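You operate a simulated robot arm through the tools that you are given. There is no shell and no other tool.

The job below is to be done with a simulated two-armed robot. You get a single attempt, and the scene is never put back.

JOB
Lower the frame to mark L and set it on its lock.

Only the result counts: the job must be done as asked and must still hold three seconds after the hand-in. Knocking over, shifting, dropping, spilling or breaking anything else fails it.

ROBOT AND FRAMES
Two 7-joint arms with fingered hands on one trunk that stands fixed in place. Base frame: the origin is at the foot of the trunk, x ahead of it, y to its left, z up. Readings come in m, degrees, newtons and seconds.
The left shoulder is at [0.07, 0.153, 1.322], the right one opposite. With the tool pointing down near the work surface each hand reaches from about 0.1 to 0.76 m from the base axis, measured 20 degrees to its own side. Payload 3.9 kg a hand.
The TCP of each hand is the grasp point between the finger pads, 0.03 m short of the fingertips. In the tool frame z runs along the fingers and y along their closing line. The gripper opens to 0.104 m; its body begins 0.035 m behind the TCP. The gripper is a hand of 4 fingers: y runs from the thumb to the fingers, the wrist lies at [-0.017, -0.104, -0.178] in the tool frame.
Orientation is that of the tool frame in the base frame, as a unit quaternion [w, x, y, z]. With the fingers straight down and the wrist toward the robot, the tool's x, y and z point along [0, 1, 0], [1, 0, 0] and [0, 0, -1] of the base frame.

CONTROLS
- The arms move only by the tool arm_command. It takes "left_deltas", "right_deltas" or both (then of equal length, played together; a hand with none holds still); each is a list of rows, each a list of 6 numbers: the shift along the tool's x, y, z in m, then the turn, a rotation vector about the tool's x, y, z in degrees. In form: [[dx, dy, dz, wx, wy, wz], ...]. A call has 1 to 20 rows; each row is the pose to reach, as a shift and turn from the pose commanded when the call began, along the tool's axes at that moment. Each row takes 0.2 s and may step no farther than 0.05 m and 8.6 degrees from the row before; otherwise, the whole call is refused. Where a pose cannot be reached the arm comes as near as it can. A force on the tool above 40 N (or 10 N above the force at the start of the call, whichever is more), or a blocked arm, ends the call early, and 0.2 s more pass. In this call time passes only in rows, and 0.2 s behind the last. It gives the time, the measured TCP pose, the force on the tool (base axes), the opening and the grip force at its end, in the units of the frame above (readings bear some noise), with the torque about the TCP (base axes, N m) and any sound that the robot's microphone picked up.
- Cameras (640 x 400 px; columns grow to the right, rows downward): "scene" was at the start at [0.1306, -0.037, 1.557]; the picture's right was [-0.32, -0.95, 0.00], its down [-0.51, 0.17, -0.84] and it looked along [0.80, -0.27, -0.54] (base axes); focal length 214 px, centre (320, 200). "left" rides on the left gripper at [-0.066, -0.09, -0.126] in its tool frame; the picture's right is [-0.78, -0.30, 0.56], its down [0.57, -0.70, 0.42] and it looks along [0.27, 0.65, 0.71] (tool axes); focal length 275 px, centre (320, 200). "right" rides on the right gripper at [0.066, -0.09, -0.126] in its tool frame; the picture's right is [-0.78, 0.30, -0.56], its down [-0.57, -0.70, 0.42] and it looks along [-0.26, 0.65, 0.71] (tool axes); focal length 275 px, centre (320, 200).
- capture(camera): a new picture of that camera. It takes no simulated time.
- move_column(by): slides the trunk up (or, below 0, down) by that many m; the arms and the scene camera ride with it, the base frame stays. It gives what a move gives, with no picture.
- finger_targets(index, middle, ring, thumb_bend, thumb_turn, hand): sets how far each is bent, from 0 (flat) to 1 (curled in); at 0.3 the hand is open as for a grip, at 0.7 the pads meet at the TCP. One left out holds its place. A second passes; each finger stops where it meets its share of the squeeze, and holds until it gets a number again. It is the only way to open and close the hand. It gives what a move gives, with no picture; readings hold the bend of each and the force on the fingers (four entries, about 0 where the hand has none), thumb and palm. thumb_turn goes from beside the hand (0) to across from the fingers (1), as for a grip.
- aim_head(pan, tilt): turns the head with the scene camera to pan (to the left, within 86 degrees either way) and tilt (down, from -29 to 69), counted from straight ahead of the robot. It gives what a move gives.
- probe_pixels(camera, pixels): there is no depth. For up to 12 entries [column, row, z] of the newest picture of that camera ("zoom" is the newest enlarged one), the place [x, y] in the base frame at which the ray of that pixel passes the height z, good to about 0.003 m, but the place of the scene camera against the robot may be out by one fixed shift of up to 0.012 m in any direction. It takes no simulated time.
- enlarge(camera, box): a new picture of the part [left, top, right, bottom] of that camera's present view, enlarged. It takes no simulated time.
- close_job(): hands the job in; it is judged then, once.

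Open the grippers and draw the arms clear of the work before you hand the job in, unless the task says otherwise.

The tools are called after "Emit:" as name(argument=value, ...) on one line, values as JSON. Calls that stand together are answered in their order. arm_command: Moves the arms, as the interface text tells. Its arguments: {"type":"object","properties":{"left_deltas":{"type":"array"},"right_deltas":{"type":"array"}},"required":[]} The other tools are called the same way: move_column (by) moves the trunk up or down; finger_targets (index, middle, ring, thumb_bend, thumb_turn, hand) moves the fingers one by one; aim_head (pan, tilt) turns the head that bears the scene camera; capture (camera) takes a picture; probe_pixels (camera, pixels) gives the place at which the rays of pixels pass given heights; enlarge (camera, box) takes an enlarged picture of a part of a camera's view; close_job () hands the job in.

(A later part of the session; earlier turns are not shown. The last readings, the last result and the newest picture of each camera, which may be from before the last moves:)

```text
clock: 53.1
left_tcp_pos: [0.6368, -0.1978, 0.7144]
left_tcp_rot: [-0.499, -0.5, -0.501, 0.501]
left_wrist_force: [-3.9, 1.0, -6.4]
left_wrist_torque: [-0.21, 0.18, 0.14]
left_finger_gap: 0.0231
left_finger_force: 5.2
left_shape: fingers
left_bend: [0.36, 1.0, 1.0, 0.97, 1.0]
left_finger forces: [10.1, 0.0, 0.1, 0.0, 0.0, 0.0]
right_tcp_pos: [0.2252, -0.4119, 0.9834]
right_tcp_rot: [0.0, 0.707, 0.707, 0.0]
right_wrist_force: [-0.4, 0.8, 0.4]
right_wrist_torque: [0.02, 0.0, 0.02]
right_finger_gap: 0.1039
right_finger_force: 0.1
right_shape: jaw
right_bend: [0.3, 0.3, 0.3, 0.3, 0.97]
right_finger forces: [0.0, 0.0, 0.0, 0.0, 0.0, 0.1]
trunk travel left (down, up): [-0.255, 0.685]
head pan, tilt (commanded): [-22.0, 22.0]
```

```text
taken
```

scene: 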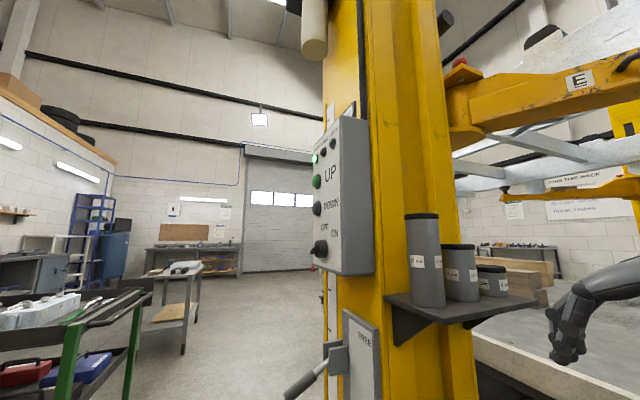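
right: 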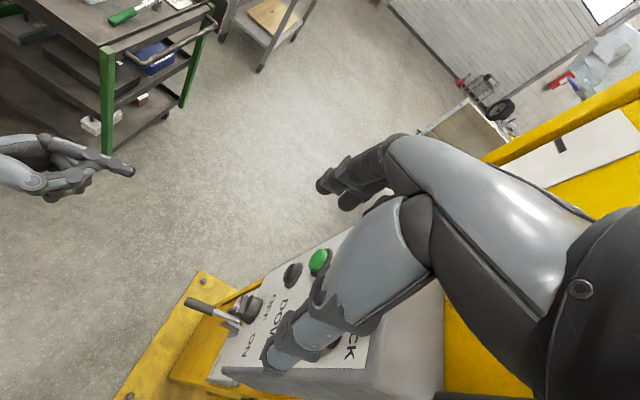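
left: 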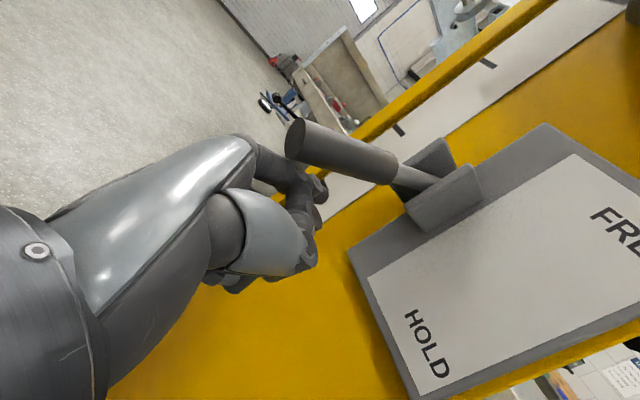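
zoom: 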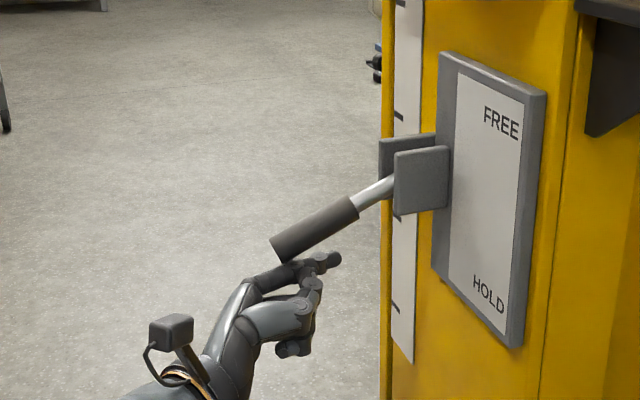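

Much better: only ~8 N and the lever is following. I keep lifting in 1 cm steps.

Emit:
arm_command(left_deltas=[[-0.01, 0, 0, 0, 0, 0], [-0.02, 0, 0, 0, 0, 0], [-0.03, 0, 0, 0, 0, 0]])

Emit:
enlarge(camera="scene", box=[230, 150, 380, 270])

Emit:
capture(camera="left")

```text
clock: 53.6
left_tcp_pos: [0.6336, -0.1988, 0.7162]
left_tcp_rot: [0.49, 0.502, 0.507, -0.501]
left_wrist_force: [-3.5, 1.9, -7.7]
left_wrist_torque: [-0.21, 0.24, 0.2]
left_finger_gap: 0.0228
left_finger_force: 5.5
left_shape: fingers
left_bend: [0.36, 1.0, 1.0, 0.97, 1.0]
left_finger forces: [10.7, 0.0, 0.1, 0.1, 0.0, 0.0]
right_tcp_pos: [0.2256, -0.4129, 0.9837]
right_tcp_rot: [-0.001, 0.707, 0.708, 0.0]
right_wrist_force: [0.8, 0.0, 0.8]
right_wrist_torque: [-0.01, -0.01, 0.0]
right_finger_gap: 0.1039
right_finger_force: 0.0
right_shape: jaw
right_bend: [0.3, 0.3, 0.3, 0.3, 0.97]
right_finger forces: [0.1, 0.1, 0.0, 0.1, 0.0, 0.0]
trunk travel left (down, up): [-0.255, 0.685]
head pan, tilt (commanded): [-22.0, 22.0]
stopped in row 2 (left hand): the force on the tool passed its limit at 43 N (the readings are from after the stop); the commanded pose is now the measured one
```

```text
3.33 times, centred on (305, 210) of scene
```

zoom: 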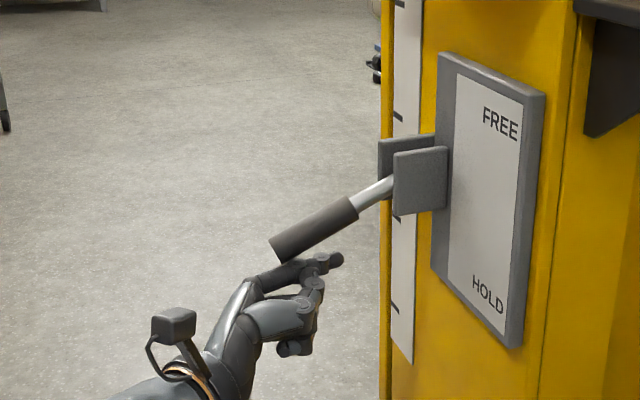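

```text
taken
```

left: 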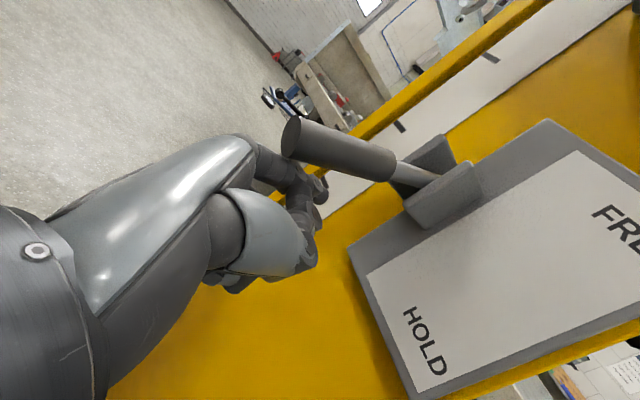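

The lever moves freely about 4° and then stops hard at both 10 N and 43 N, so the pawl seems still trapped: 1.4 cm off the lock is probably not enough. I take the left hand off the lever and go raise the frame some more.

Emit:
arm_command(left_deltas=[[0.02, 0, 0, 0, 0, 0], [0.035, 0, -0.02, 0, 0, 0], [0.035, 0, -0.06, 0, 0, 0], [0.035, 0, -0.1, 0, 0, 0], [0.035, 0, -0.14, 0, 0, 0]])

Emit:
move_column(by=0.36)

Emit:
capture(camera="left")

Emit:
capture(camera="scene")

```text
clock: 54.8
left_tcp_pos: [0.6359, -0.0574, 0.6854]
left_tcp_rot: [0.492, 0.502, 0.505, -0.501]
left_wrist_force: [-0.2, 0.4, 0.4]
left_wrist_torque: [0.04, -0.01, -0.03]
left_finger_gap: 0.0231
left_finger_force: 0.0
left_shape: fingers
left_bend: [0.36, 1.0, 1.0, 0.97, 1.0]
left_finger forces: [0.1, 0.0, 0.1, 0.0, 0.0, 0.1]
right_tcp_pos: [0.2253, -0.4126, 0.9836]
right_tcp_rot: [0.0, 0.706, 0.708, 0.0]
right_wrist_force: [0.0, -0.1, -0.1]
right_wrist_torque: [0.01, -0.01, -0.02]
right_finger_gap: 0.1038
right_finger_force: 0.0
right_shape: jaw
right_bend: [0.3, 0.3, 0.3, 0.3, 0.97]
right_finger forces: [0.0, 0.1, 0.0, 0.0, 0.0, 0.0]
trunk travel left (down, up): [-0.255, 0.685]
head pan, tilt (commanded): [-22.0, 22.0]
```

```text
clock: 58.3
left_tcp_pos: [0.6364, -0.0584, 1.0449]
left_tcp_rot: [0.492, 0.501, 0.506, -0.501]
left_wrist_force: [-0.3, 1.3, 0.6]
left_wrist_torque: [0.01, 0.04, -0.01]
left_finger_gap: 0.0232
left_finger_force: 0.0
left_shape: fingers
left_bend: [0.36, 1.0, 1.0, 0.97, 1.0]
left_finger forces: [0.0, 0.0, 0.0, 0.0, 0.1, 0.0]
right_tcp_pos: [0.2241, -0.4121, 1.3427]
right_tcp_rot: [0.001, 0.707, 0.707, 0.0]
right_wrist_force: [0.3, 0.0, -0.1]
right_wrist_torque: [-0.02, 0.0, -0.04]
right_finger_gap: 0.1039
right_finger_force: 0.0
right_shape: jaw
right_bend: [0.3, 0.3, 0.3, 0.3, 0.97]
right_finger forces: [0.0, 0.1, 0.0, 0.0, 0.0, 0.1]
trunk travel left (down, up): [-0.615, 0.325]
head pan, tilt (commanded): [-22.0, 22.0]
```

```text
taken
```

left: 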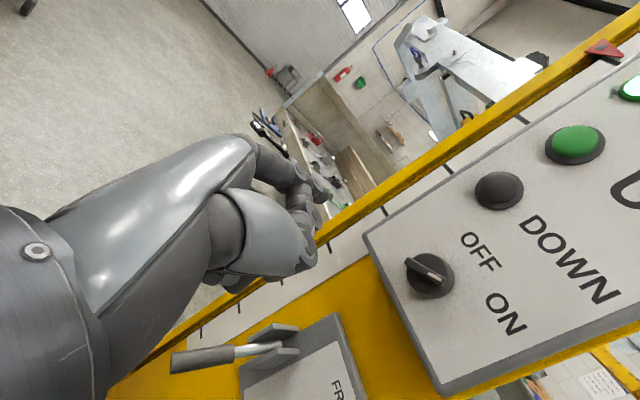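

```text
taken
```

scene: 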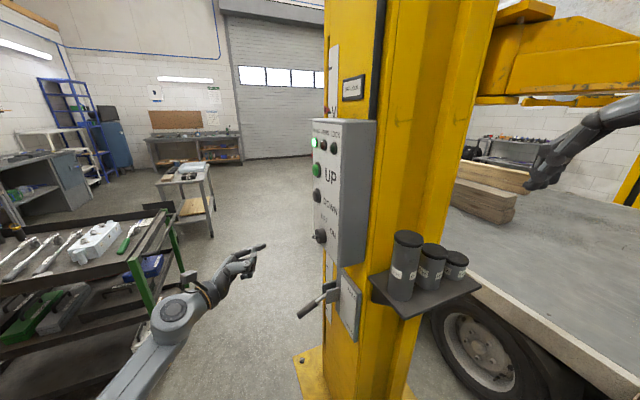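

I bring the left index back in front of UP, correcting the small wrist tilt picked up at the lever.

Emit:
arm_command(left_deltas=[[-0.04, 0, 0, -0.1, -0.3, 0.2], [-0.08, 0, 0.01, -0.34, -0.8, 0.69], [-0.12, 0, 0.03, -0.34, -0.8, 0.69], [-0.16, -0.001, 0.05, -0.34, -0.8, 0.69], [-0.2, -0.001, 0.075, -0.34, -0.8, 0.69], [-0.212, -0.001, 0.092, -0.34, -0.8, 0.69]])

Emit:
capture(camera="left")

```text
clock: 59.7
left_tcp_pos: [0.6375, -0.1555, 1.2551]
left_tcp_rot: [0.5, 0.499, 0.501, -0.5]
left_wrist_force: [0.2, 0.2, -0.7]
left_wrist_torque: [0.01, -0.02, 0.03]
left_finger_gap: 0.0231
left_finger_force: 0.1
left_shape: fingers
left_bend: [0.36, 1.0, 1.0, 0.97, 1.0]
left_finger forces: [0.1, 0.1, 0.0, 0.0, 0.1, 0.0]
right_tcp_pos: [0.225, -0.4134, 1.3437]
right_tcp_rot: [0.0, 0.707, 0.708, 0.001]
right_wrist_force: [0.0, 0.4, -0.4]
right_wrist_torque: [0.02, -0.02, -0.01]
right_finger_gap: 0.1038
right_finger_force: 0.0
right_shape: jaw
right_bend: [0.3, 0.3, 0.3, 0.3, 0.97]
right_finger forces: [0.0, 0.1, 0.1, 0.0, 0.1, 0.0]
trunk travel left (down, up): [-0.615, 0.325]
head pan, tilt (commanded): [-22.0, 22.0]
```

```text
taken
```

left: 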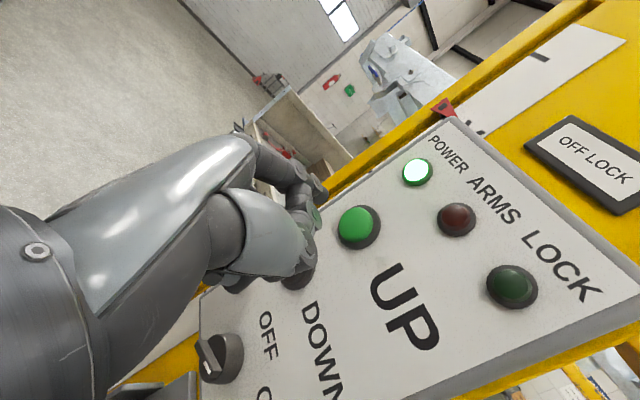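

OFF LOCK still shows and UP is at (357,227). I press UP for about 1.2 s.

Emit:
arm_command(left_deltas=[[-0.0015, -0.003, 0.03, 0, 0, 0], [-0.0015, -0.003, 0.053, 0, 0, 0], [-0.0015, -0.003, 0.067, 0, 0, 0], [-0.0015, -0.003, 0.067, 0, 0, 0], [-0.0015, -0.003, 0.067, 0, 0, 0], [-0.0015, -0.003, 0.067, 0, 0, 0], [-0.0015, -0.003, 0.067, 0, 0, 0], [-0.0015, -0.003, 0.067, 0, 0, 0], [-0.0015, -0.003, 0.045, 0, 0, 0], [-0.0015, -0.003, 0.02, 0, 0, 0]])

Emit:
capture(camera="left")

Emit:
enlarge(camera="left", box=[380, 20, 560, 140])

Emit:
enlarge(camera="scene", box=[310, 30, 390, 130])

```text
clock: 61.9
left_tcp_pos: [0.6364, -0.1693, 1.2545]
left_tcp_rot: [0.502, 0.498, 0.499, -0.501]
left_wrist_force: [-0.7, 0.2, -0.3]
left_wrist_torque: [0.0, -0.01, 0.01]
left_finger_gap: 0.023
left_finger_force: 0.0
left_shape: fingers
left_bend: [0.36, 1.0, 1.0, 0.97, 1.0]
left_finger forces: [0.0, 0.0, 0.0, 0.0, 0.0, 0.0]
right_tcp_pos: [0.2251, -0.41, 1.3449]
right_tcp_rot: [0.001, 0.707, 0.707, -0.001]
right_wrist_force: [-0.4, 1.0, -0.3]
right_wrist_torque: [-0.03, -0.02, 0.04]
right_finger_gap: 0.1039
right_finger_force: 0.1
right_shape: jaw
right_bend: [0.3, 0.3, 0.3, 0.3, 0.97]
right_finger forces: [0.0, 0.0, 0.1, 0.2, 0.0, 0.1]
trunk travel left (down, up): [-0.615, 0.325]
head pan, tilt (commanded): [-22.0, 22.0]
```

```text
taken
```

left: 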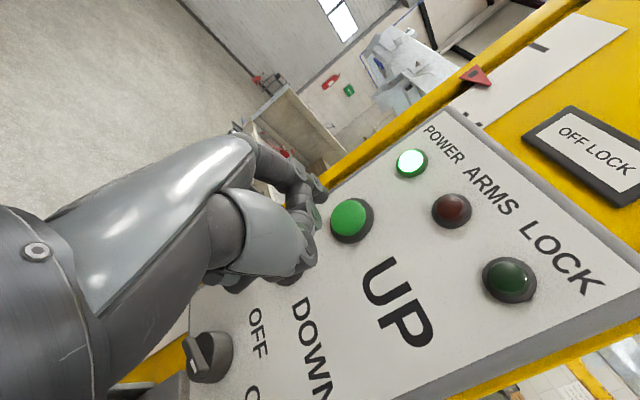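

```text
3.33 times, centred on (470, 80) of left
```

zoom: 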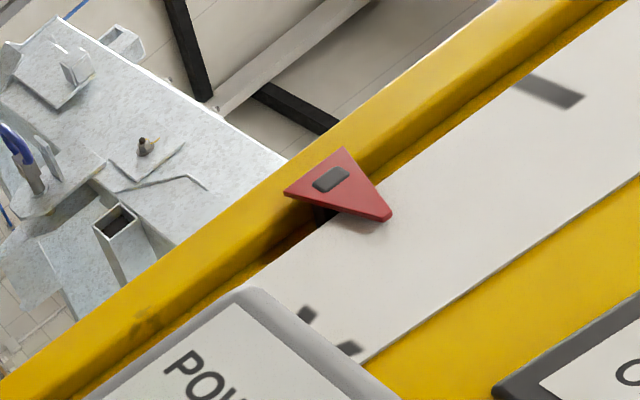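

```text
4.00 times, centred on (350, 80) of scene
```

zoom: 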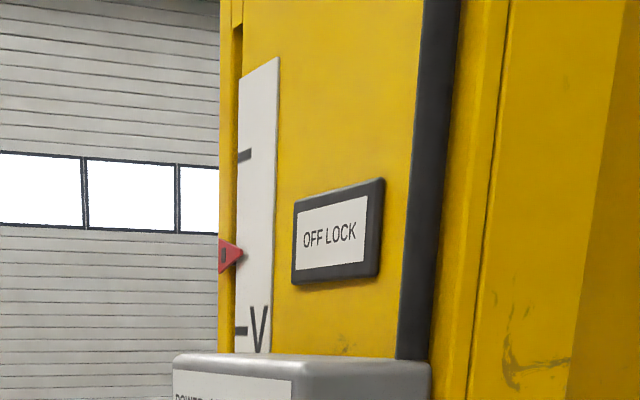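

The frame is now about 5 cm above V (speed ≈3 cm/s). I go back to the lever: retreat, lower the left hand, lower the trunk, and come in under the handle again.

Emit:
arm_command(left_deltas=[[0, 0, -0.04, 0, 0, 0], [0.02, 0, -0.08, 0, 0, 0], [0.06, 0, -0.1, 0, 0, 0], [0.1, 0, -0.11, 0, 0, 0], [0.14, 0, -0.12, 0, 0, 0], [0.18, 0, -0.12, 0, 0, 0], [0.21, 0, -0.12, 0, 0, 0]])

Emit:
move_column(by=-0.36)

```text
clock: 63.5
left_tcp_pos: [0.635, -0.0507, 1.0478]
left_tcp_rot: [0.501, 0.499, 0.5, -0.5]
left_wrist_force: [-1.2, -0.7, 0.0]
left_wrist_torque: [-0.01, -0.03, 0.0]
left_finger_gap: 0.0231
left_finger_force: 0.0
left_shape: fingers
left_bend: [0.36, 1.0, 1.0, 0.97, 1.0]
left_finger forces: [0.1, 0.1, 0.1, 0.0, 0.0, 0.1]
right_tcp_pos: [0.2242, -0.4123, 1.3444]
right_tcp_rot: [0.0, 0.707, 0.707, 0.0]
right_wrist_force: [-0.5, 0.0, -1.2]
right_wrist_torque: [-0.01, 0.0, 0.05]
right_finger_gap: 0.104
right_finger_force: 0.0
right_shape: jaw
right_bend: [0.3, 0.3, 0.3, 0.3, 0.97]
right_finger forces: [0.0, 0.0, 0.0, 0.0, 0.1, 0.1]
trunk travel left (down, up): [-0.615, 0.325]
head pan, tilt (commanded): [-22.0, 22.0]
```

```text
clock: 67.0
left_tcp_pos: [0.6348, -0.0497, 0.688]
left_tcp_rot: [0.5, 0.499, 0.501, -0.501]
left_wrist_force: [0.0, 0.7, 1.0]
left_wrist_torque: [0.0, -0.02, 0.03]
left_finger_gap: 0.0229
left_finger_force: 0.1
left_shape: fingers
left_bend: [0.36, 1.0, 1.0, 0.97, 1.0]
left_finger forces: [0.0, 0.0, 0.1, 0.0, 0.0, 0.1]
right_tcp_pos: [0.2245, -0.4135, 0.9837]
right_tcp_rot: [0.0, 0.707, 0.707, 0.0]
right_wrist_force: [-0.2, 0.3, 0.1]
right_wrist_torque: [0.01, 0.0, -0.01]
right_finger_gap: 0.1041
right_finger_force: 0.1
right_shape: jaw
right_bend: [0.3, 0.3, 0.3, 0.3, 0.97]
right_finger forces: [0.0, 0.0, 0.0, 0.0, 0.1, 0.1]
trunk travel left (down, up): [-0.255, 0.685]
head pan, tilt (commanded): [-22.0, 22.0]
```

I slide the finger in under the handle and lift gently in steps.

Emit:
arm_command(left_deltas=[[0.004, 0.003, 0.04, 0, 0, 0], [0.004, 0.003, 0.08, 0, 0, 0], [0.004, 0.003, 0.12, 0, 0, 0], [0.004, 0.003, 0.148, 0, 0, 0], [-0.01, 0.003, 0.148, 0, 0, 0], [-0.02, 0.003, 0.148, 0, 0, 0], [-0.028, 0.003, 0.148, 0, 0, 0], [-0.036, 0.003, 0.148, 0, 0, 0], [-0.044, 0.003, 0.148, 0, 0, 0], [-0.052, 0.003, 0.148, 0, 0, 0]])

Emit:
enlarge(camera="scene", box=[230, 150, 380, 270])

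Emit:
capture(camera="left")

```text
clock: 69.2
left_tcp_pos: [0.6383, -0.1974, 0.7393]
left_tcp_rot: [-0.5, -0.499, -0.5, 0.501]
left_wrist_force: [-2.1, 0.8, -4.0]
left_wrist_torque: [-0.15, 0.11, 0.1]
left_finger_gap: 0.023
left_finger_force: 3.9
left_shape: fingers
left_bend: [0.36, 1.0, 1.0, 0.97, 1.0]
left_finger forces: [6.9, 0.0, 0.0, 0.0, 0.0, 0.0]
right_tcp_pos: [0.2251, -0.4125, 0.9838]
right_tcp_rot: [0.0, 0.707, 0.708, 0.0]
right_wrist_force: [-1.1, 0.2, -0.2]
right_wrist_torque: [0.0, -0.03, 0.0]
right_finger_gap: 0.1037
right_finger_force: 0.0
right_shape: jaw
right_bend: [0.3, 0.3, 0.3, 0.3, 0.97]
right_finger forces: [0.0, 0.0, 0.0, 0.0, 0.0, 0.0]
trunk travel left (down, up): [-0.255, 0.685]
head pan, tilt (commanded): [-22.0, 22.0]
```

```text
3.33 times, centred on (305, 210) of scene
```

zoom: 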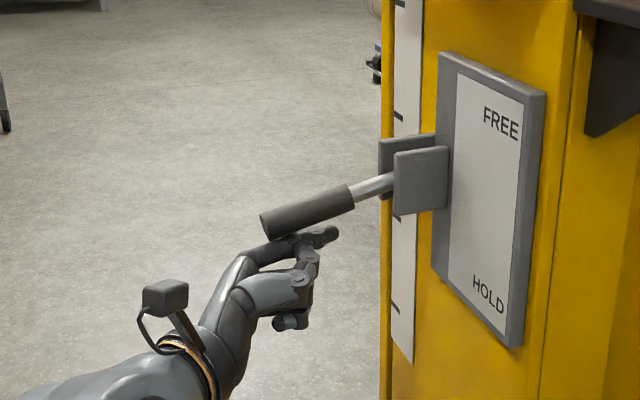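

```text
taken
```

left: 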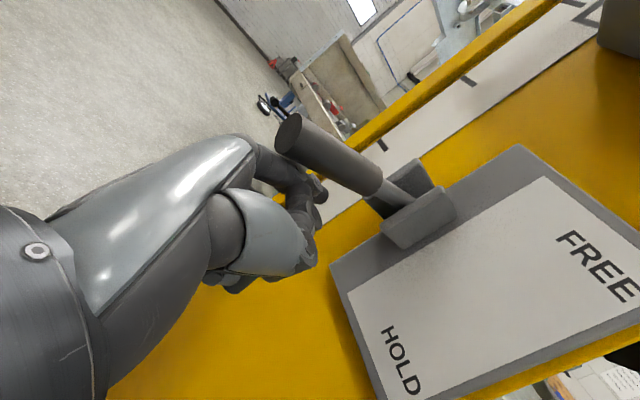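

Now the lever swings up with only ~5 N; raising the frame freed the pawl. I keep lifting toward FREE.

Emit:
arm_command(left_deltas=[[-0.01, 0, 0, 0, 0, 0], [-0.02, 0, 0, 0, 0, 0], [-0.03, 0, 0, 0, 0, 0], [-0.04, 0, 0, 0, 0, 0], [-0.05, 0, 0, 0, 0, 0]])

Emit:
enlarge(camera="scene", box=[230, 150, 380, 270])

Emit:
capture(camera="left")

```text
clock: 70.4
left_tcp_pos: [0.6375, -0.1976, 0.7901]
left_tcp_rot: [0.5, 0.499, 0.501, -0.5]
left_wrist_force: [0.1, -0.6, 0.1]
left_wrist_torque: [-0.03, 0.04, 0.0]
left_finger_gap: 0.0232
left_finger_force: 0.1
left_shape: fingers
left_bend: [0.36, 1.0, 1.0, 0.97, 1.0]
left_finger forces: [0.0, 0.1, 0.0, 0.1, 0.0, 0.0]
right_tcp_pos: [0.2247, -0.4141, 0.9852]
right_tcp_rot: [0.0, 0.707, 0.707, 0.0]
right_wrist_force: [-0.2, -0.5, -0.3]
right_wrist_torque: [-0.02, 0.01, -0.02]
right_finger_gap: 0.104
right_finger_force: 0.1
right_shape: jaw
right_bend: [0.3, 0.3, 0.3, 0.3, 0.97]
right_finger forces: [0.1, 0.1, 0.0, 0.0, 0.0, 0.0]
trunk travel left (down, up): [-0.255, 0.685]
head pan, tilt (commanded): [-22.0, 22.0]
```

```text
3.33 times, centred on (305, 210) of scene
```

zoom: 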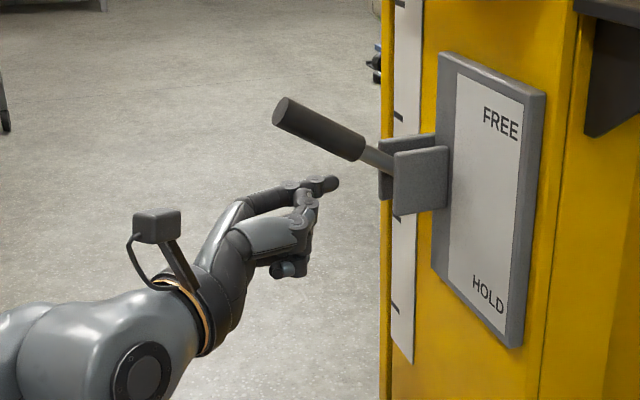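

```text
taken
```

left: 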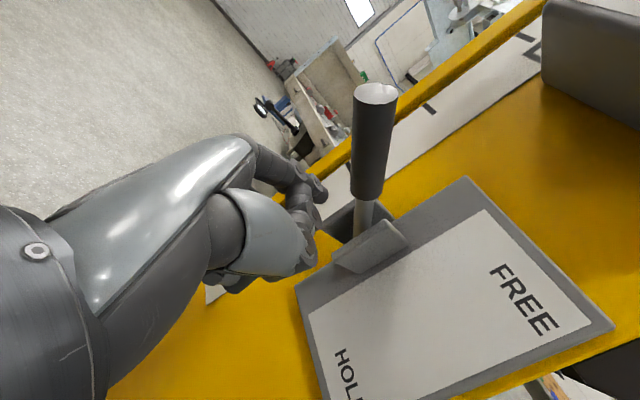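

The lever snapped over to FREE by itself and stays there with no contact force. I withdraw the hand carefully, raise the trunk, and go to the DOWN button.

Emit:
arm_command(left_deltas=[[0.02, 0, 0, 0, 0, 0], [0.03, 0, -0.03, 0, 0, 0], [0.03, 0, -0.07, 0, 0, 0], [0.03, 0, -0.11, 0, 0, 0], [0.03, 0, -0.15, 0, 0, 0]])

Emit:
move_column(by=0.4)

Emit:
capture(camera="left")

Emit:
capture(camera="scene")

```text
clock: 71.6
left_tcp_pos: [0.639, -0.0466, 0.7602]
left_tcp_rot: [0.501, 0.499, 0.5, -0.5]
left_wrist_force: [-0.1, -0.4, -0.5]
left_wrist_torque: [-0.01, 0.05, -0.01]
left_finger_gap: 0.0231
left_finger_force: 0.1
left_shape: fingers
left_bend: [0.36, 1.0, 1.0, 0.97, 1.0]
left_finger forces: [0.0, 0.0, 0.2, 0.0, 0.0, 0.0]
right_tcp_pos: [0.2256, -0.4114, 0.9848]
right_tcp_rot: [0.0, 0.707, 0.707, 0.0]
right_wrist_force: [-0.5, 0.2, -0.8]
right_wrist_torque: [-0.01, -0.02, -0.02]
right_finger_gap: 0.1038
right_finger_force: 0.0
right_shape: jaw
right_bend: [0.3, 0.3, 0.3, 0.3, 0.97]
right_finger forces: [0.0, 0.1, 0.0, 0.0, 0.0, 0.0]
trunk travel left (down, up): [-0.255, 0.685]
head pan, tilt (commanded): [-22.0, 22.0]
```

```text
clock: 75.4
left_tcp_pos: [0.6378, -0.0483, 1.1608]
left_tcp_rot: [0.501, 0.499, 0.5, -0.5]
left_wrist_force: [-0.7, 0.2, -0.5]
left_wrist_torque: [-0.04, 0.01, -0.03]
left_finger_gap: 0.0233
left_finger_force: 0.1
left_shape: fingers
left_bend: [0.36, 1.0, 1.0, 0.97, 1.0]
left_finger forces: [0.1, 0.0, 0.1, 0.0, 0.1, 0.0]
right_tcp_pos: [0.2255, -0.4131, 1.3846]
right_tcp_rot: [0.001, 0.707, 0.707, 0.0]
right_wrist_force: [0.0, 0.2, 0.6]
right_wrist_torque: [0.0, 0.0, -0.02]
right_finger_gap: 0.1037
right_finger_force: 0.1
right_shape: jaw
right_bend: [0.3, 0.3, 0.3, 0.3, 0.97]
right_finger forces: [0.1, 0.0, 0.0, 0.0, 0.0, 0.0]
trunk travel left (down, up): [-0.655, 0.285]
head pan, tilt (commanded): [-22.0, 22.0]
```

```text
taken
```

left: 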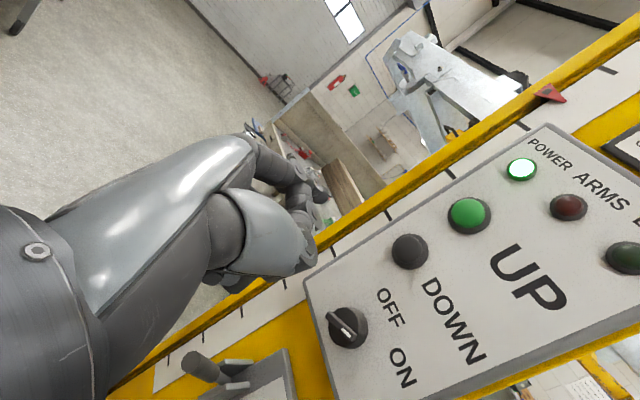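

```text
taken
```

scene: 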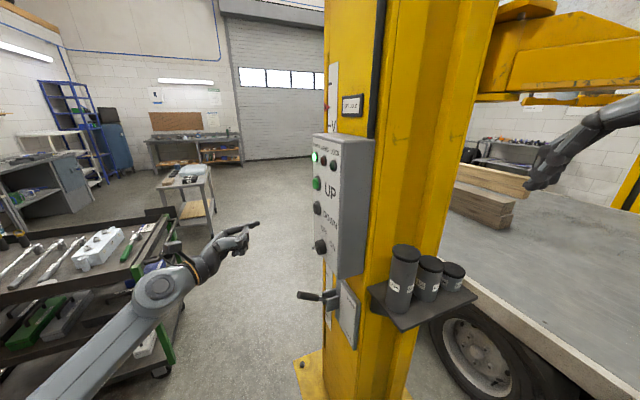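

The lever stays at FREE. I go to DOWN and press it for about 2 s, then release and check the pointer.

Emit:
arm_command(left_deltas=[[-0.005, -0.001, 0.04, 0, 0, 0], [-0.01, -0.002, 0.08, 0, 0, 0], [-0.016, -0.003, 0.12, 0, 0, 0], [-0.016, -0.003, 0.15, 0, 0, 0], [-0.016, -0.003, 0.163, 0, 0, 0], [-0.016, -0.003, 0.175, 0, 0, 0], [-0.016, -0.003, 0.175, 0, 0, 0], [-0.016, -0.003, 0.175, 0, 0, 0], [-0.016, -0.003, 0.175, 0, 0, 0], [-0.016, -0.003, 0.175, 0, 0, 0], [-0.016, -0.003, 0.175, 0, 0, 0], [-0.016, -0.003, 0.175, 0, 0, 0], [-0.016, -0.003, 0.175, 0, 0, 0], [-0.016, -0.003, 0.175, 0, 0, 0], [-0.016, -0.003, 0.175, 0, 0, 0], [-0.016, -0.003, 0.15, 0, 0, 0]])

Emit:
capture(camera="left")

Emit:
capture(camera="scene")

Emit:
enlarge(camera="scene", box=[300, 50, 390, 150])

```text
clock: 78.8
left_tcp_pos: [0.6344, -0.1987, 1.175]
left_tcp_rot: [-0.5, -0.499, -0.5, 0.501]
left_wrist_force: [0.4, 0.8, 0.4]
left_wrist_torque: [-0.01, 0.01, -0.01]
left_finger_gap: 0.0231
left_finger_force: 0.0
left_shape: fingers
left_bend: [0.35, 1.0, 1.0, 0.97, 1.0]
left_finger forces: [0.0, 0.0, 0.1, 0.0, 0.0, 0.1]
right_tcp_pos: [0.2245, -0.4131, 1.3845]
right_tcp_rot: [0.001, 0.707, 0.707, 0.0]
right_wrist_force: [-0.8, 0.0, -1.0]
right_wrist_torque: [-0.01, 0.0, 0.01]
right_finger_gap: 0.1039
right_finger_force: 0.1
right_shape: jaw
right_bend: [0.3, 0.3, 0.3, 0.3, 0.97]
right_finger forces: [0.0, 0.0, 0.0, 0.1, 0.1, 0.1]
trunk travel left (down, up): [-0.655, 0.285]
head pan, tilt (commanded): [-22.0, 22.0]
```

```text
taken
```

left: 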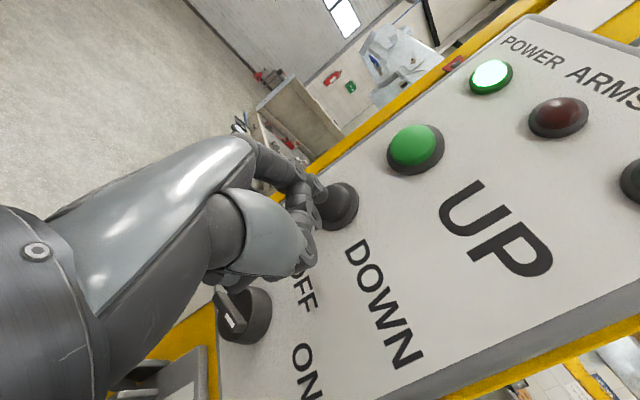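

```text
taken
```

scene: 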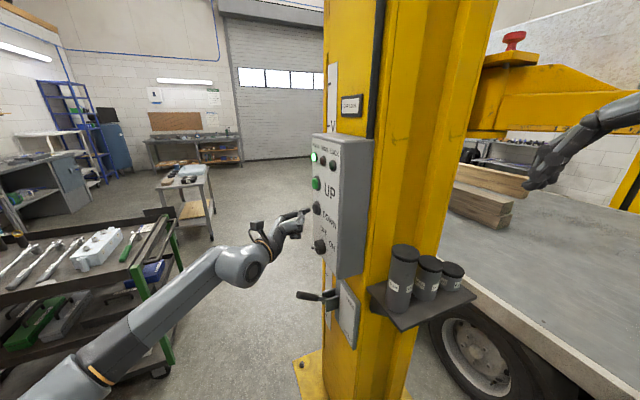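

```text
4.00 times, centred on (345, 100) of scene
```

zoom: 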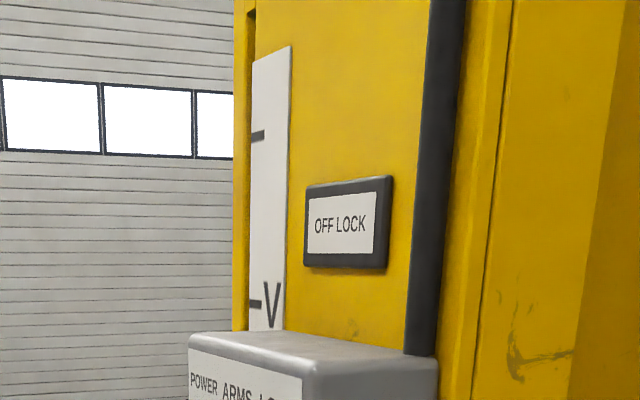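

The frame lowered past V. I zoom in on the red pointer at (453,62) in the left view and probe its height.

Emit:
enlarge(camera="left", box=[380, 10, 540, 120])

Emit:
probe_pixels(camera="zoom", pixels=[[300, 175, 1.35], [300, 175, 1.4], [300, 175, 1.45], [285, 195, 1.35], [285, 195, 1.4]])

```text
3.64 times, centred on (460, 65) of left
```

zoom: 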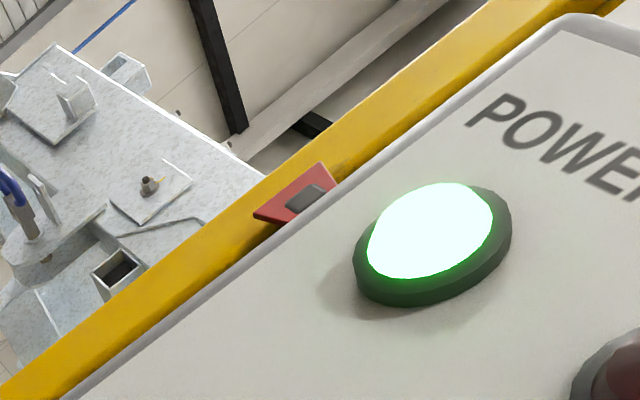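

```text
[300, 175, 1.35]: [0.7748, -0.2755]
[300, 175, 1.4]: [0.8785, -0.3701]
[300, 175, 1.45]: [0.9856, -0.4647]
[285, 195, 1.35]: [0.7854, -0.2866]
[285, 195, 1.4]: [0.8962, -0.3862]
```

Pointer is now at z≈1.371 (4.5 cm below V), so DOWN runs at about 0.045 m/s. I press DOWN again for about 3.5 s, which should bring it to about 1.21, above M (1.175).

Emit:
arm_command(left_deltas=[[0, 0, 0.025, 0, 0, 0], [0, 0, 0.025, 0, 0, 0], [0, 0, 0.025, 0, 0, 0], [0, 0, 0.025, 0, 0, 0], [0, 0, 0.025, 0, 0, 0], [0, 0, 0.025, 0, 0, 0], [0, 0, 0.025, 0, 0, 0], [0, 0, 0.025, 0, 0, 0], [0, 0, 0.025, 0, 0, 0], [0, 0, 0.025, 0, 0, 0], [0, 0, 0.025, 0, 0, 0], [0, 0, 0.025, 0, 0, 0], [0, 0, 0.025, 0, 0, 0], [0, 0, 0.025, 0, 0, 0], [0, 0, 0.025, 0, 0, 0], [0, 0, 0.025, 0, 0, 0], [0, 0, 0.025, 0, 0, 0], [0, 0, 0, 0, 0, 0]])

Emit:
capture(camera="left")

Emit:
capture(camera="scene")

```text
clock: 82.6
left_tcp_pos: [0.6352, -0.1965, 1.1749]
left_tcp_rot: [-0.5, -0.499, -0.499, 0.501]
left_wrist_force: [0.5, 0.1, -0.3]
left_wrist_torque: [0.02, 0.0, 0.0]
left_finger_gap: 0.0234
left_finger_force: 0.0
left_shape: fingers
left_bend: [0.35, 1.0, 1.0, 0.97, 1.0]
left_finger forces: [0.0, 0.1, 0.0, 0.1, 0.0, 0.0]
right_tcp_pos: [0.2239, -0.4125, 1.385]
right_tcp_rot: [-0.001, 0.707, 0.707, 0.0]
right_wrist_force: [1.5, 0.2, 0.4]
right_wrist_torque: [0.0, 0.01, 0.01]
right_finger_gap: 0.1034
right_finger_force: 0.1
right_shape: jaw
right_bend: [0.3, 0.3, 0.3, 0.3, 0.97]
right_finger forces: [0.1, 0.0, 0.0, 0.0, 0.0, 0.0]
trunk travel left (down, up): [-0.655, 0.285]
head pan, tilt (commanded): [-22.0, 22.0]
```

```text
taken
```

left: 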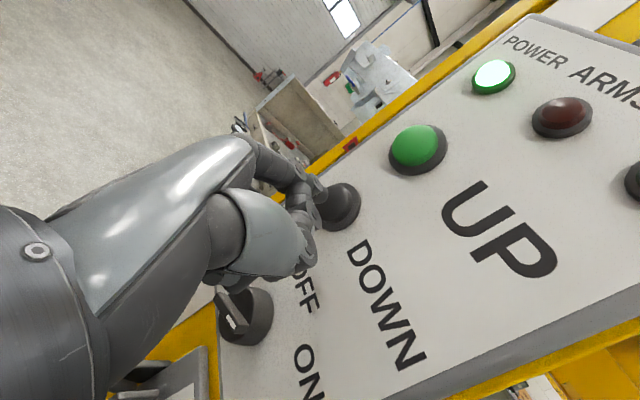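

```text
taken
```

scene: 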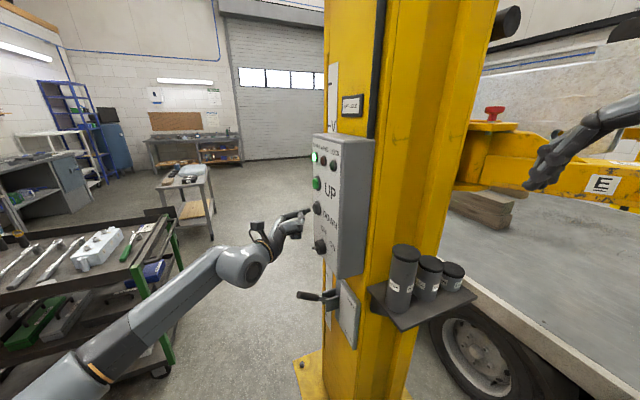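

The pointer is now at (350,144) in the left view; I probe its height.

Emit:
enlarge(camera="left", box=[300, 100, 420, 200])

Emit:
probe_pixels(camera="left", pixels=[[350, 144, 1.15], [350, 144, 1.2], [350, 144, 1.22], [345, 147, 1.2], [345, 147, 1.22], [355, 140, 1.2], [355, 140, 1.22]])

Emit:
enlarge(camera="scene", box=[460, 70, 640, 250])

```text
4.00 times, centred on (360, 150) of left
```

zoom: 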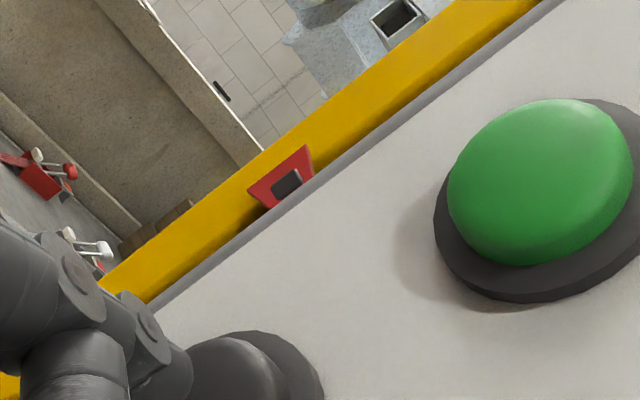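

```text
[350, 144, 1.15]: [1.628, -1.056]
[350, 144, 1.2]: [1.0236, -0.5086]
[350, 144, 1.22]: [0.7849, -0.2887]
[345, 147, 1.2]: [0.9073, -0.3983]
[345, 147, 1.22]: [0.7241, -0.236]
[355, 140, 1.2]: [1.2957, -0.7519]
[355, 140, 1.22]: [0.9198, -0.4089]
```

```text
2.22 times, centred on (550, 160) of scene
```

zoom: 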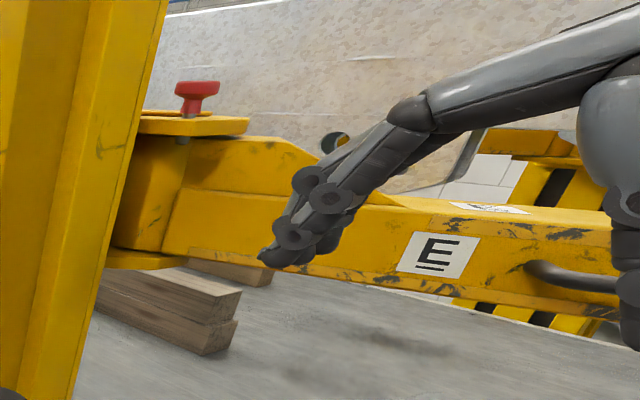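

Pointer is at z≈1.2165, about 4 cm above M, giving 0.0453 m/s. I press DOWN for 13 rows (2.6 s) to stop about 4–5 cm above L.

Emit:
arm_command(left_deltas=[[0, 0, 0.025, 0, 0, 0], [0, 0, 0.025, 0, 0, 0], [0, 0, 0.025, 0, 0, 0], [0, 0, 0.025, 0, 0, 0], [0, 0, 0.025, 0, 0, 0], [0, 0, 0.025, 0, 0, 0], [0, 0, 0.025, 0, 0, 0], [0, 0, 0.025, 0, 0, 0], [0, 0, 0.025, 0, 0, 0], [0, 0, 0.025, 0, 0, 0], [0, 0, 0.025, 0, 0, 0], [0, 0, 0.025, 0, 0, 0], [0, 0, 0.025, 0, 0, 0], [0, 0, 0, 0, 0, 0]])

Emit:
capture(camera="left")

Emit:
capture(camera="scene")

```text
clock: 85.6
left_tcp_pos: [0.6376, -0.2027, 1.1747]
left_tcp_rot: [-0.5, -0.499, -0.499, 0.501]
left_wrist_force: [-0.6, 0.1, -0.8]
left_wrist_torque: [0.02, 0.01, 0.0]
left_finger_gap: 0.0235
left_finger_force: 0.1
left_shape: fingers
left_bend: [0.35, 1.0, 1.0, 0.97, 1.0]
left_finger forces: [0.0, 0.1, 0.0, 0.0, 0.1, 0.0]
right_tcp_pos: [0.2246, -0.4123, 1.3845]
right_tcp_rot: [0.001, 0.707, 0.707, 0.0]
right_wrist_force: [-0.8, -0.1, -0.7]
right_wrist_torque: [-0.04, 0.02, 0.0]
right_finger_gap: 0.1042
right_finger_force: 0.1
right_shape: jaw
right_bend: [0.3, 0.3, 0.3, 0.3, 0.97]
right_finger forces: [0.0, 0.0, 0.0, 0.0, 0.0, 0.1]
trunk travel left (down, up): [-0.655, 0.285]
head pan, tilt (commanded): [-22.0, 22.0]
```

```text
taken
```

left: 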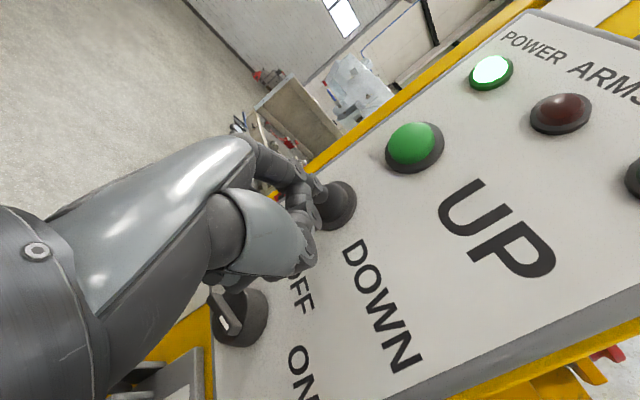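

```text
taken
```

scene: 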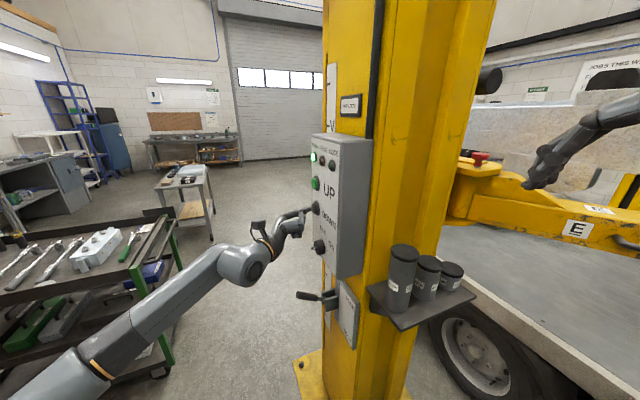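

The pointer is now hidden by the hand. I draw the left hand back to see where it stopped relative to L.

Emit:
arm_command(left_deltas=[[0, 0, -0.04, 0, 0, 0], [0, 0.02, -0.08, 0, 0, 0], [0, 0.06, -0.1, 0, 0, 0], [0, 0.1, -0.12, 0, 0, 0], [0, 0.14, -0.14, 0, 0, 0]])

Emit:
capture(camera="left")

Emit:
enlarge(camera="left", box=[200, 180, 420, 330])

```text
clock: 86.8
left_tcp_pos: [0.7732, -0.0532, 1.1742]
left_tcp_rot: [0.499, 0.5, 0.5, -0.5]
left_wrist_force: [0.2, 0.9, -0.8]
left_wrist_torque: [0.04, 0.0, 0.0]
left_finger_gap: 0.0234
left_finger_force: 0.0
left_shape: fingers
left_bend: [0.35, 1.0, 1.0, 0.97, 1.0]
left_finger forces: [0.1, 0.0, 0.0, 0.0, 0.0, 0.0]
right_tcp_pos: [0.2246, -0.4127, 1.3839]
right_tcp_rot: [0.0, 0.707, 0.707, 0.0]
right_wrist_force: [0.5, -0.1, 0.6]
right_wrist_torque: [-0.01, -0.02, 0.03]
right_finger_gap: 0.1039
right_finger_force: 0.1
right_shape: jaw
right_bend: [0.3, 0.3, 0.3, 0.3, 0.97]
right_finger forces: [0.0, 0.0, 0.0, 0.0, 0.0, 0.0]
trunk travel left (down, up): [-0.655, 0.285]
head pan, tilt (commanded): [-22.0, 22.0]
```

```text
taken
```

left: 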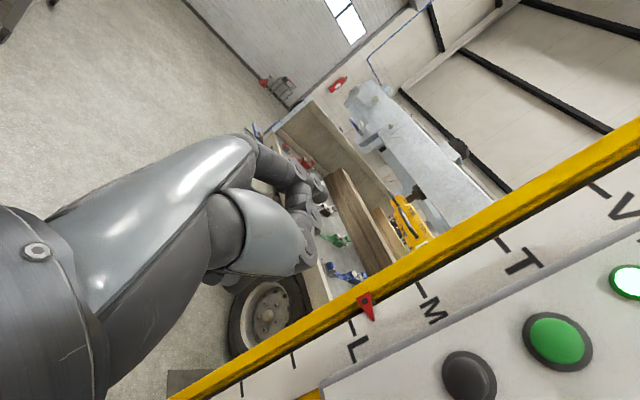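

```text
2.67 times, centred on (310, 255) of left
```

zoom: 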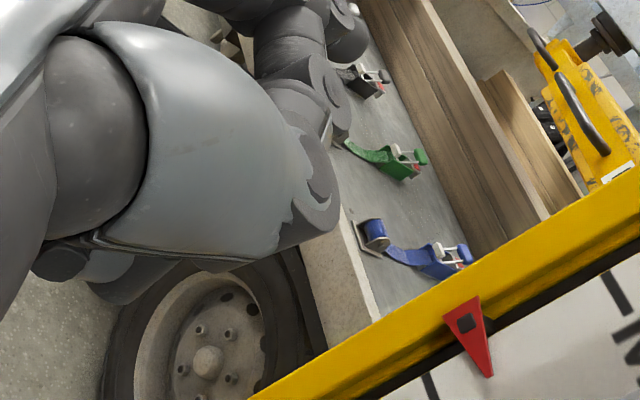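

The pointer rests between M and L, about 3 cm above L, as wanted. Next I set the lever to HOLD by pushing it down from above; I swing the thumb up out of the way so only the index leads below.

Emit:
finger_targets(hand="left", index=0.35, thumb_bend=0.5, thumb_turn=0.15)

Emit:
capture(camera="left")

Emit:
enlarge(camera="scene", box=[180, 160, 320, 280])

```text
clock: 87.8
left_tcp_pos: [0.7714, -0.054, 1.1736]
left_tcp_rot: [-0.5, -0.498, -0.501, 0.501]
left_wrist_force: [0.3, 0.1, 0.0]
left_wrist_torque: [0.0, -0.02, -0.01]
left_finger_gap: 0.1077
left_finger_force: 0.0
left_shape: fingers
left_bend: [0.35, 1.0, 1.0, 0.5, 0.15]
left_finger forces: [0.0, 0.0, 0.0, 0.0, 0.1, 0.1]
right_tcp_pos: [0.2244, -0.4141, 1.3839]
right_tcp_rot: [-0.001, 0.707, 0.707, 0.0]
right_wrist_force: [0.4, 0.3, -0.2]
right_wrist_torque: [0.01, -0.02, -0.01]
right_finger_gap: 0.104
right_finger_force: 0.1
right_shape: jaw
right_bend: [0.3, 0.3, 0.3, 0.3, 0.97]
right_finger forces: [0.0, 0.1, 0.0, 0.0, 0.0, 0.0]
trunk travel left (down, up): [-0.655, 0.285]
head pan, tilt (commanded): [-22.0, 22.0]
```

```text
taken
```

left: 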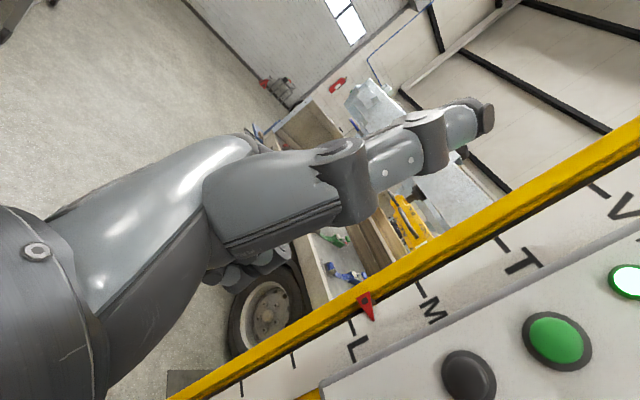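

```text
3.33 times, centred on (250, 220) of scene
```

zoom: 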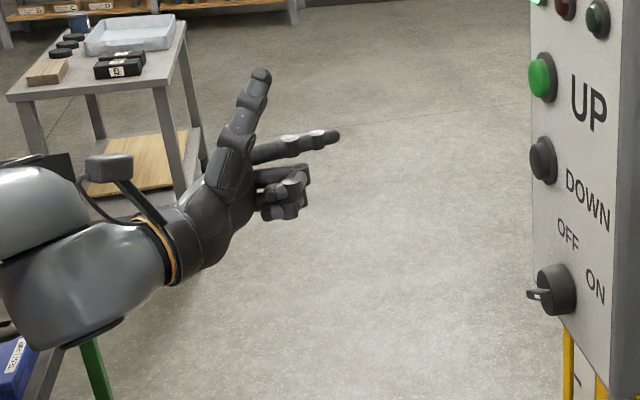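

The index now leads clearly and the thumb points up. I lower the trunk 0.33 m and line the index up above and outside the lever end.

Emit:
move_column(by=-0.33)

Emit:
arm_command(left_deltas=[[-0.015, -0.035, 0, 0, 0, 0], [-0.03, -0.07, 0, 0, 0, 0], [-0.045, -0.105, 0, 0, 0, 0], [-0.052, -0.137, 0.02, 0, 0, 0], [-0.052, -0.137, 0.06, 0, 0, 0]])

Emit:
capture(camera="scene")

Emit:
enlarge(camera="scene", box=[230, 140, 380, 270])

Emit:
capture(camera="left")

```text
clock: 91.0
left_tcp_pos: [0.7726, -0.0537, 0.8425]
left_tcp_rot: [0.501, 0.498, 0.501, -0.5]
left_wrist_force: [0.3, -0.3, 0.5]
left_wrist_torque: [-0.03, 0.02, 0.01]
left_finger_gap: 0.1079
left_finger_force: 0.0
left_shape: fingers
left_bend: [0.35, 1.0, 1.0, 0.5, 0.15]
left_finger forces: [0.0, 0.0, 0.0, 0.0, 0.1, 0.1]
right_tcp_pos: [0.2245, -0.4126, 1.0535]
right_tcp_rot: [0.0, 0.708, 0.707, 0.0]
right_wrist_force: [-0.2, -0.2, -1.3]
right_wrist_torque: [-0.01, 0.01, 0.0]
right_finger_gap: 0.1038
right_finger_force: 0.1
right_shape: jaw
right_bend: [0.3, 0.3, 0.3, 0.3, 0.97]
right_finger forces: [0.0, 0.1, 0.0, 0.0, 0.1, 0.0]
trunk travel left (down, up): [-0.325, 0.615]
head pan, tilt (commanded): [-22.0, 22.0]
```

```text
clock: 92.2
left_tcp_pos: [0.6379, -0.1163, 0.8937]
left_tcp_rot: [0.5, 0.499, 0.5, -0.5]
left_wrist_force: [-1.0, -1.3, 0.2]
left_wrist_torque: [-0.01, 0.0, -0.01]
left_finger_gap: 0.1083
left_finger_force: 0.1
left_shape: fingers
left_bend: [0.35, 1.0, 1.0, 0.5, 0.15]
left_finger forces: [0.0, 0.1, 0.0, 0.1, 0.1, 0.0]
right_tcp_pos: [0.2263, -0.4145, 1.0543]
right_tcp_rot: [-0.001, 0.707, 0.707, 0.001]
right_wrist_force: [-0.2, 0.3, -0.9]
right_wrist_torque: [0.01, 0.05, -0.02]
right_finger_gap: 0.104
right_finger_force: 0.0
right_shape: jaw
right_bend: [0.3, 0.3, 0.3, 0.3, 0.97]
right_finger forces: [0.0, 0.0, 0.0, 0.0, 0.1, 0.0]
trunk travel left (down, up): [-0.325, 0.615]
head pan, tilt (commanded): [-22.0, 22.0]
```

```text
taken
```

scene: 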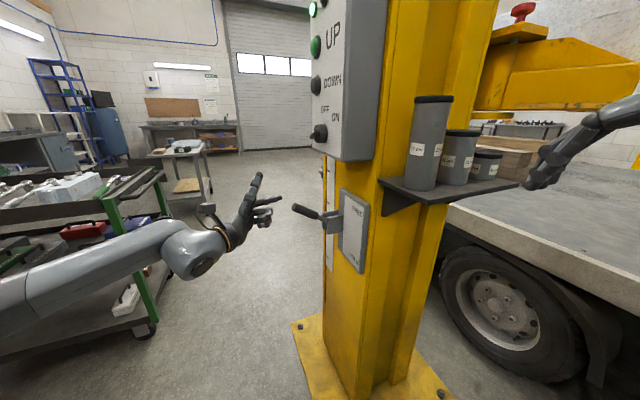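

```text
3.08 times, centred on (305, 205) of scene
```

zoom: 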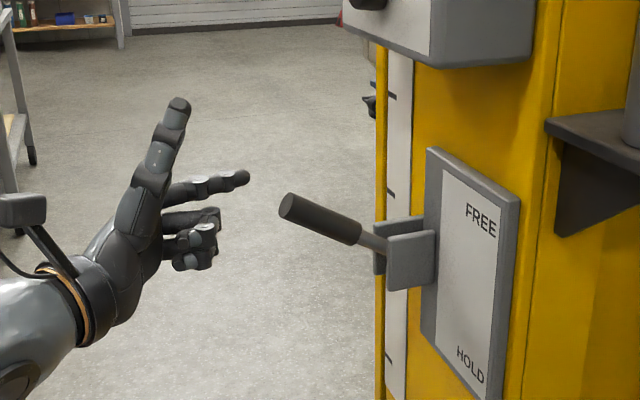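

```text
taken
```

left: 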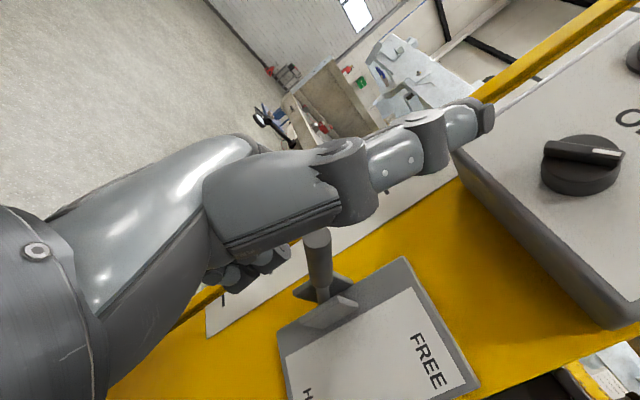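

The index is level above the lever's end. I move it over the handle and start pushing down in small steps.

Emit:
arm_command(left_deltas=[[0, 0, 0.025, 0, 0, 0], [0, 0, 0.05, 0, 0, 0], [0.02, 0, 0.05, 0, 0, 0], [0.035, 0, 0.05, 0, 0, 0], [0.045, 0, 0.05, 0, 0, 0], [0.055, 0, 0.05, 0, 0, 0]])

Emit:
enlarge(camera="scene", box=[230, 140, 380, 270])

```text
clock: 93.7
left_tcp_pos: [0.6375, -0.1639, 0.8385]
left_tcp_rot: [0.501, 0.498, 0.501, -0.5]
left_wrist_force: [-1.0, 3.1, 4.4]
left_wrist_torque: [0.02, -0.21, 0.16]
left_finger_gap: 0.1082
left_finger_force: 1.3
left_shape: fingers
left_bend: [0.34, 1.0, 1.0, 0.5, 0.15]
left_finger forces: [4.0, 0.0, 0.0, 0.0, 0.0, 0.0]
right_tcp_pos: [0.2244, -0.4129, 1.055]
right_tcp_rot: [0.0, 0.707, 0.707, 0.001]
right_wrist_force: [-0.3, -0.7, -0.4]
right_wrist_torque: [0.02, 0.02, -0.02]
right_finger_gap: 0.1038
right_finger_force: 0.1
right_shape: jaw
right_bend: [0.3, 0.3, 0.3, 0.3, 0.97]
right_finger forces: [0.0, 0.0, 0.1, 0.0, 0.0, 0.1]
trunk travel left (down, up): [-0.325, 0.615]
head pan, tilt (commanded): [-22.0, 22.0]
```

```text
3.08 times, centred on (305, 205) of scene
```

zoom: 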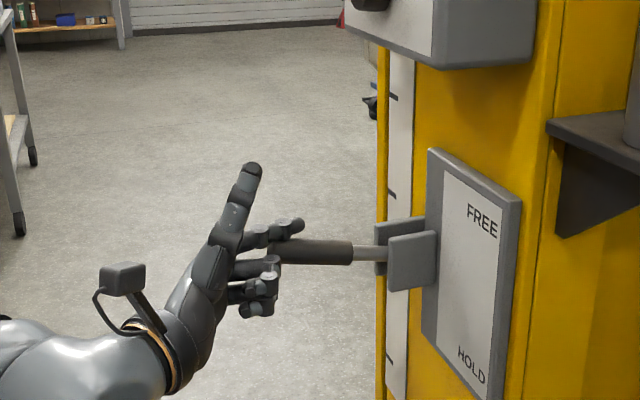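

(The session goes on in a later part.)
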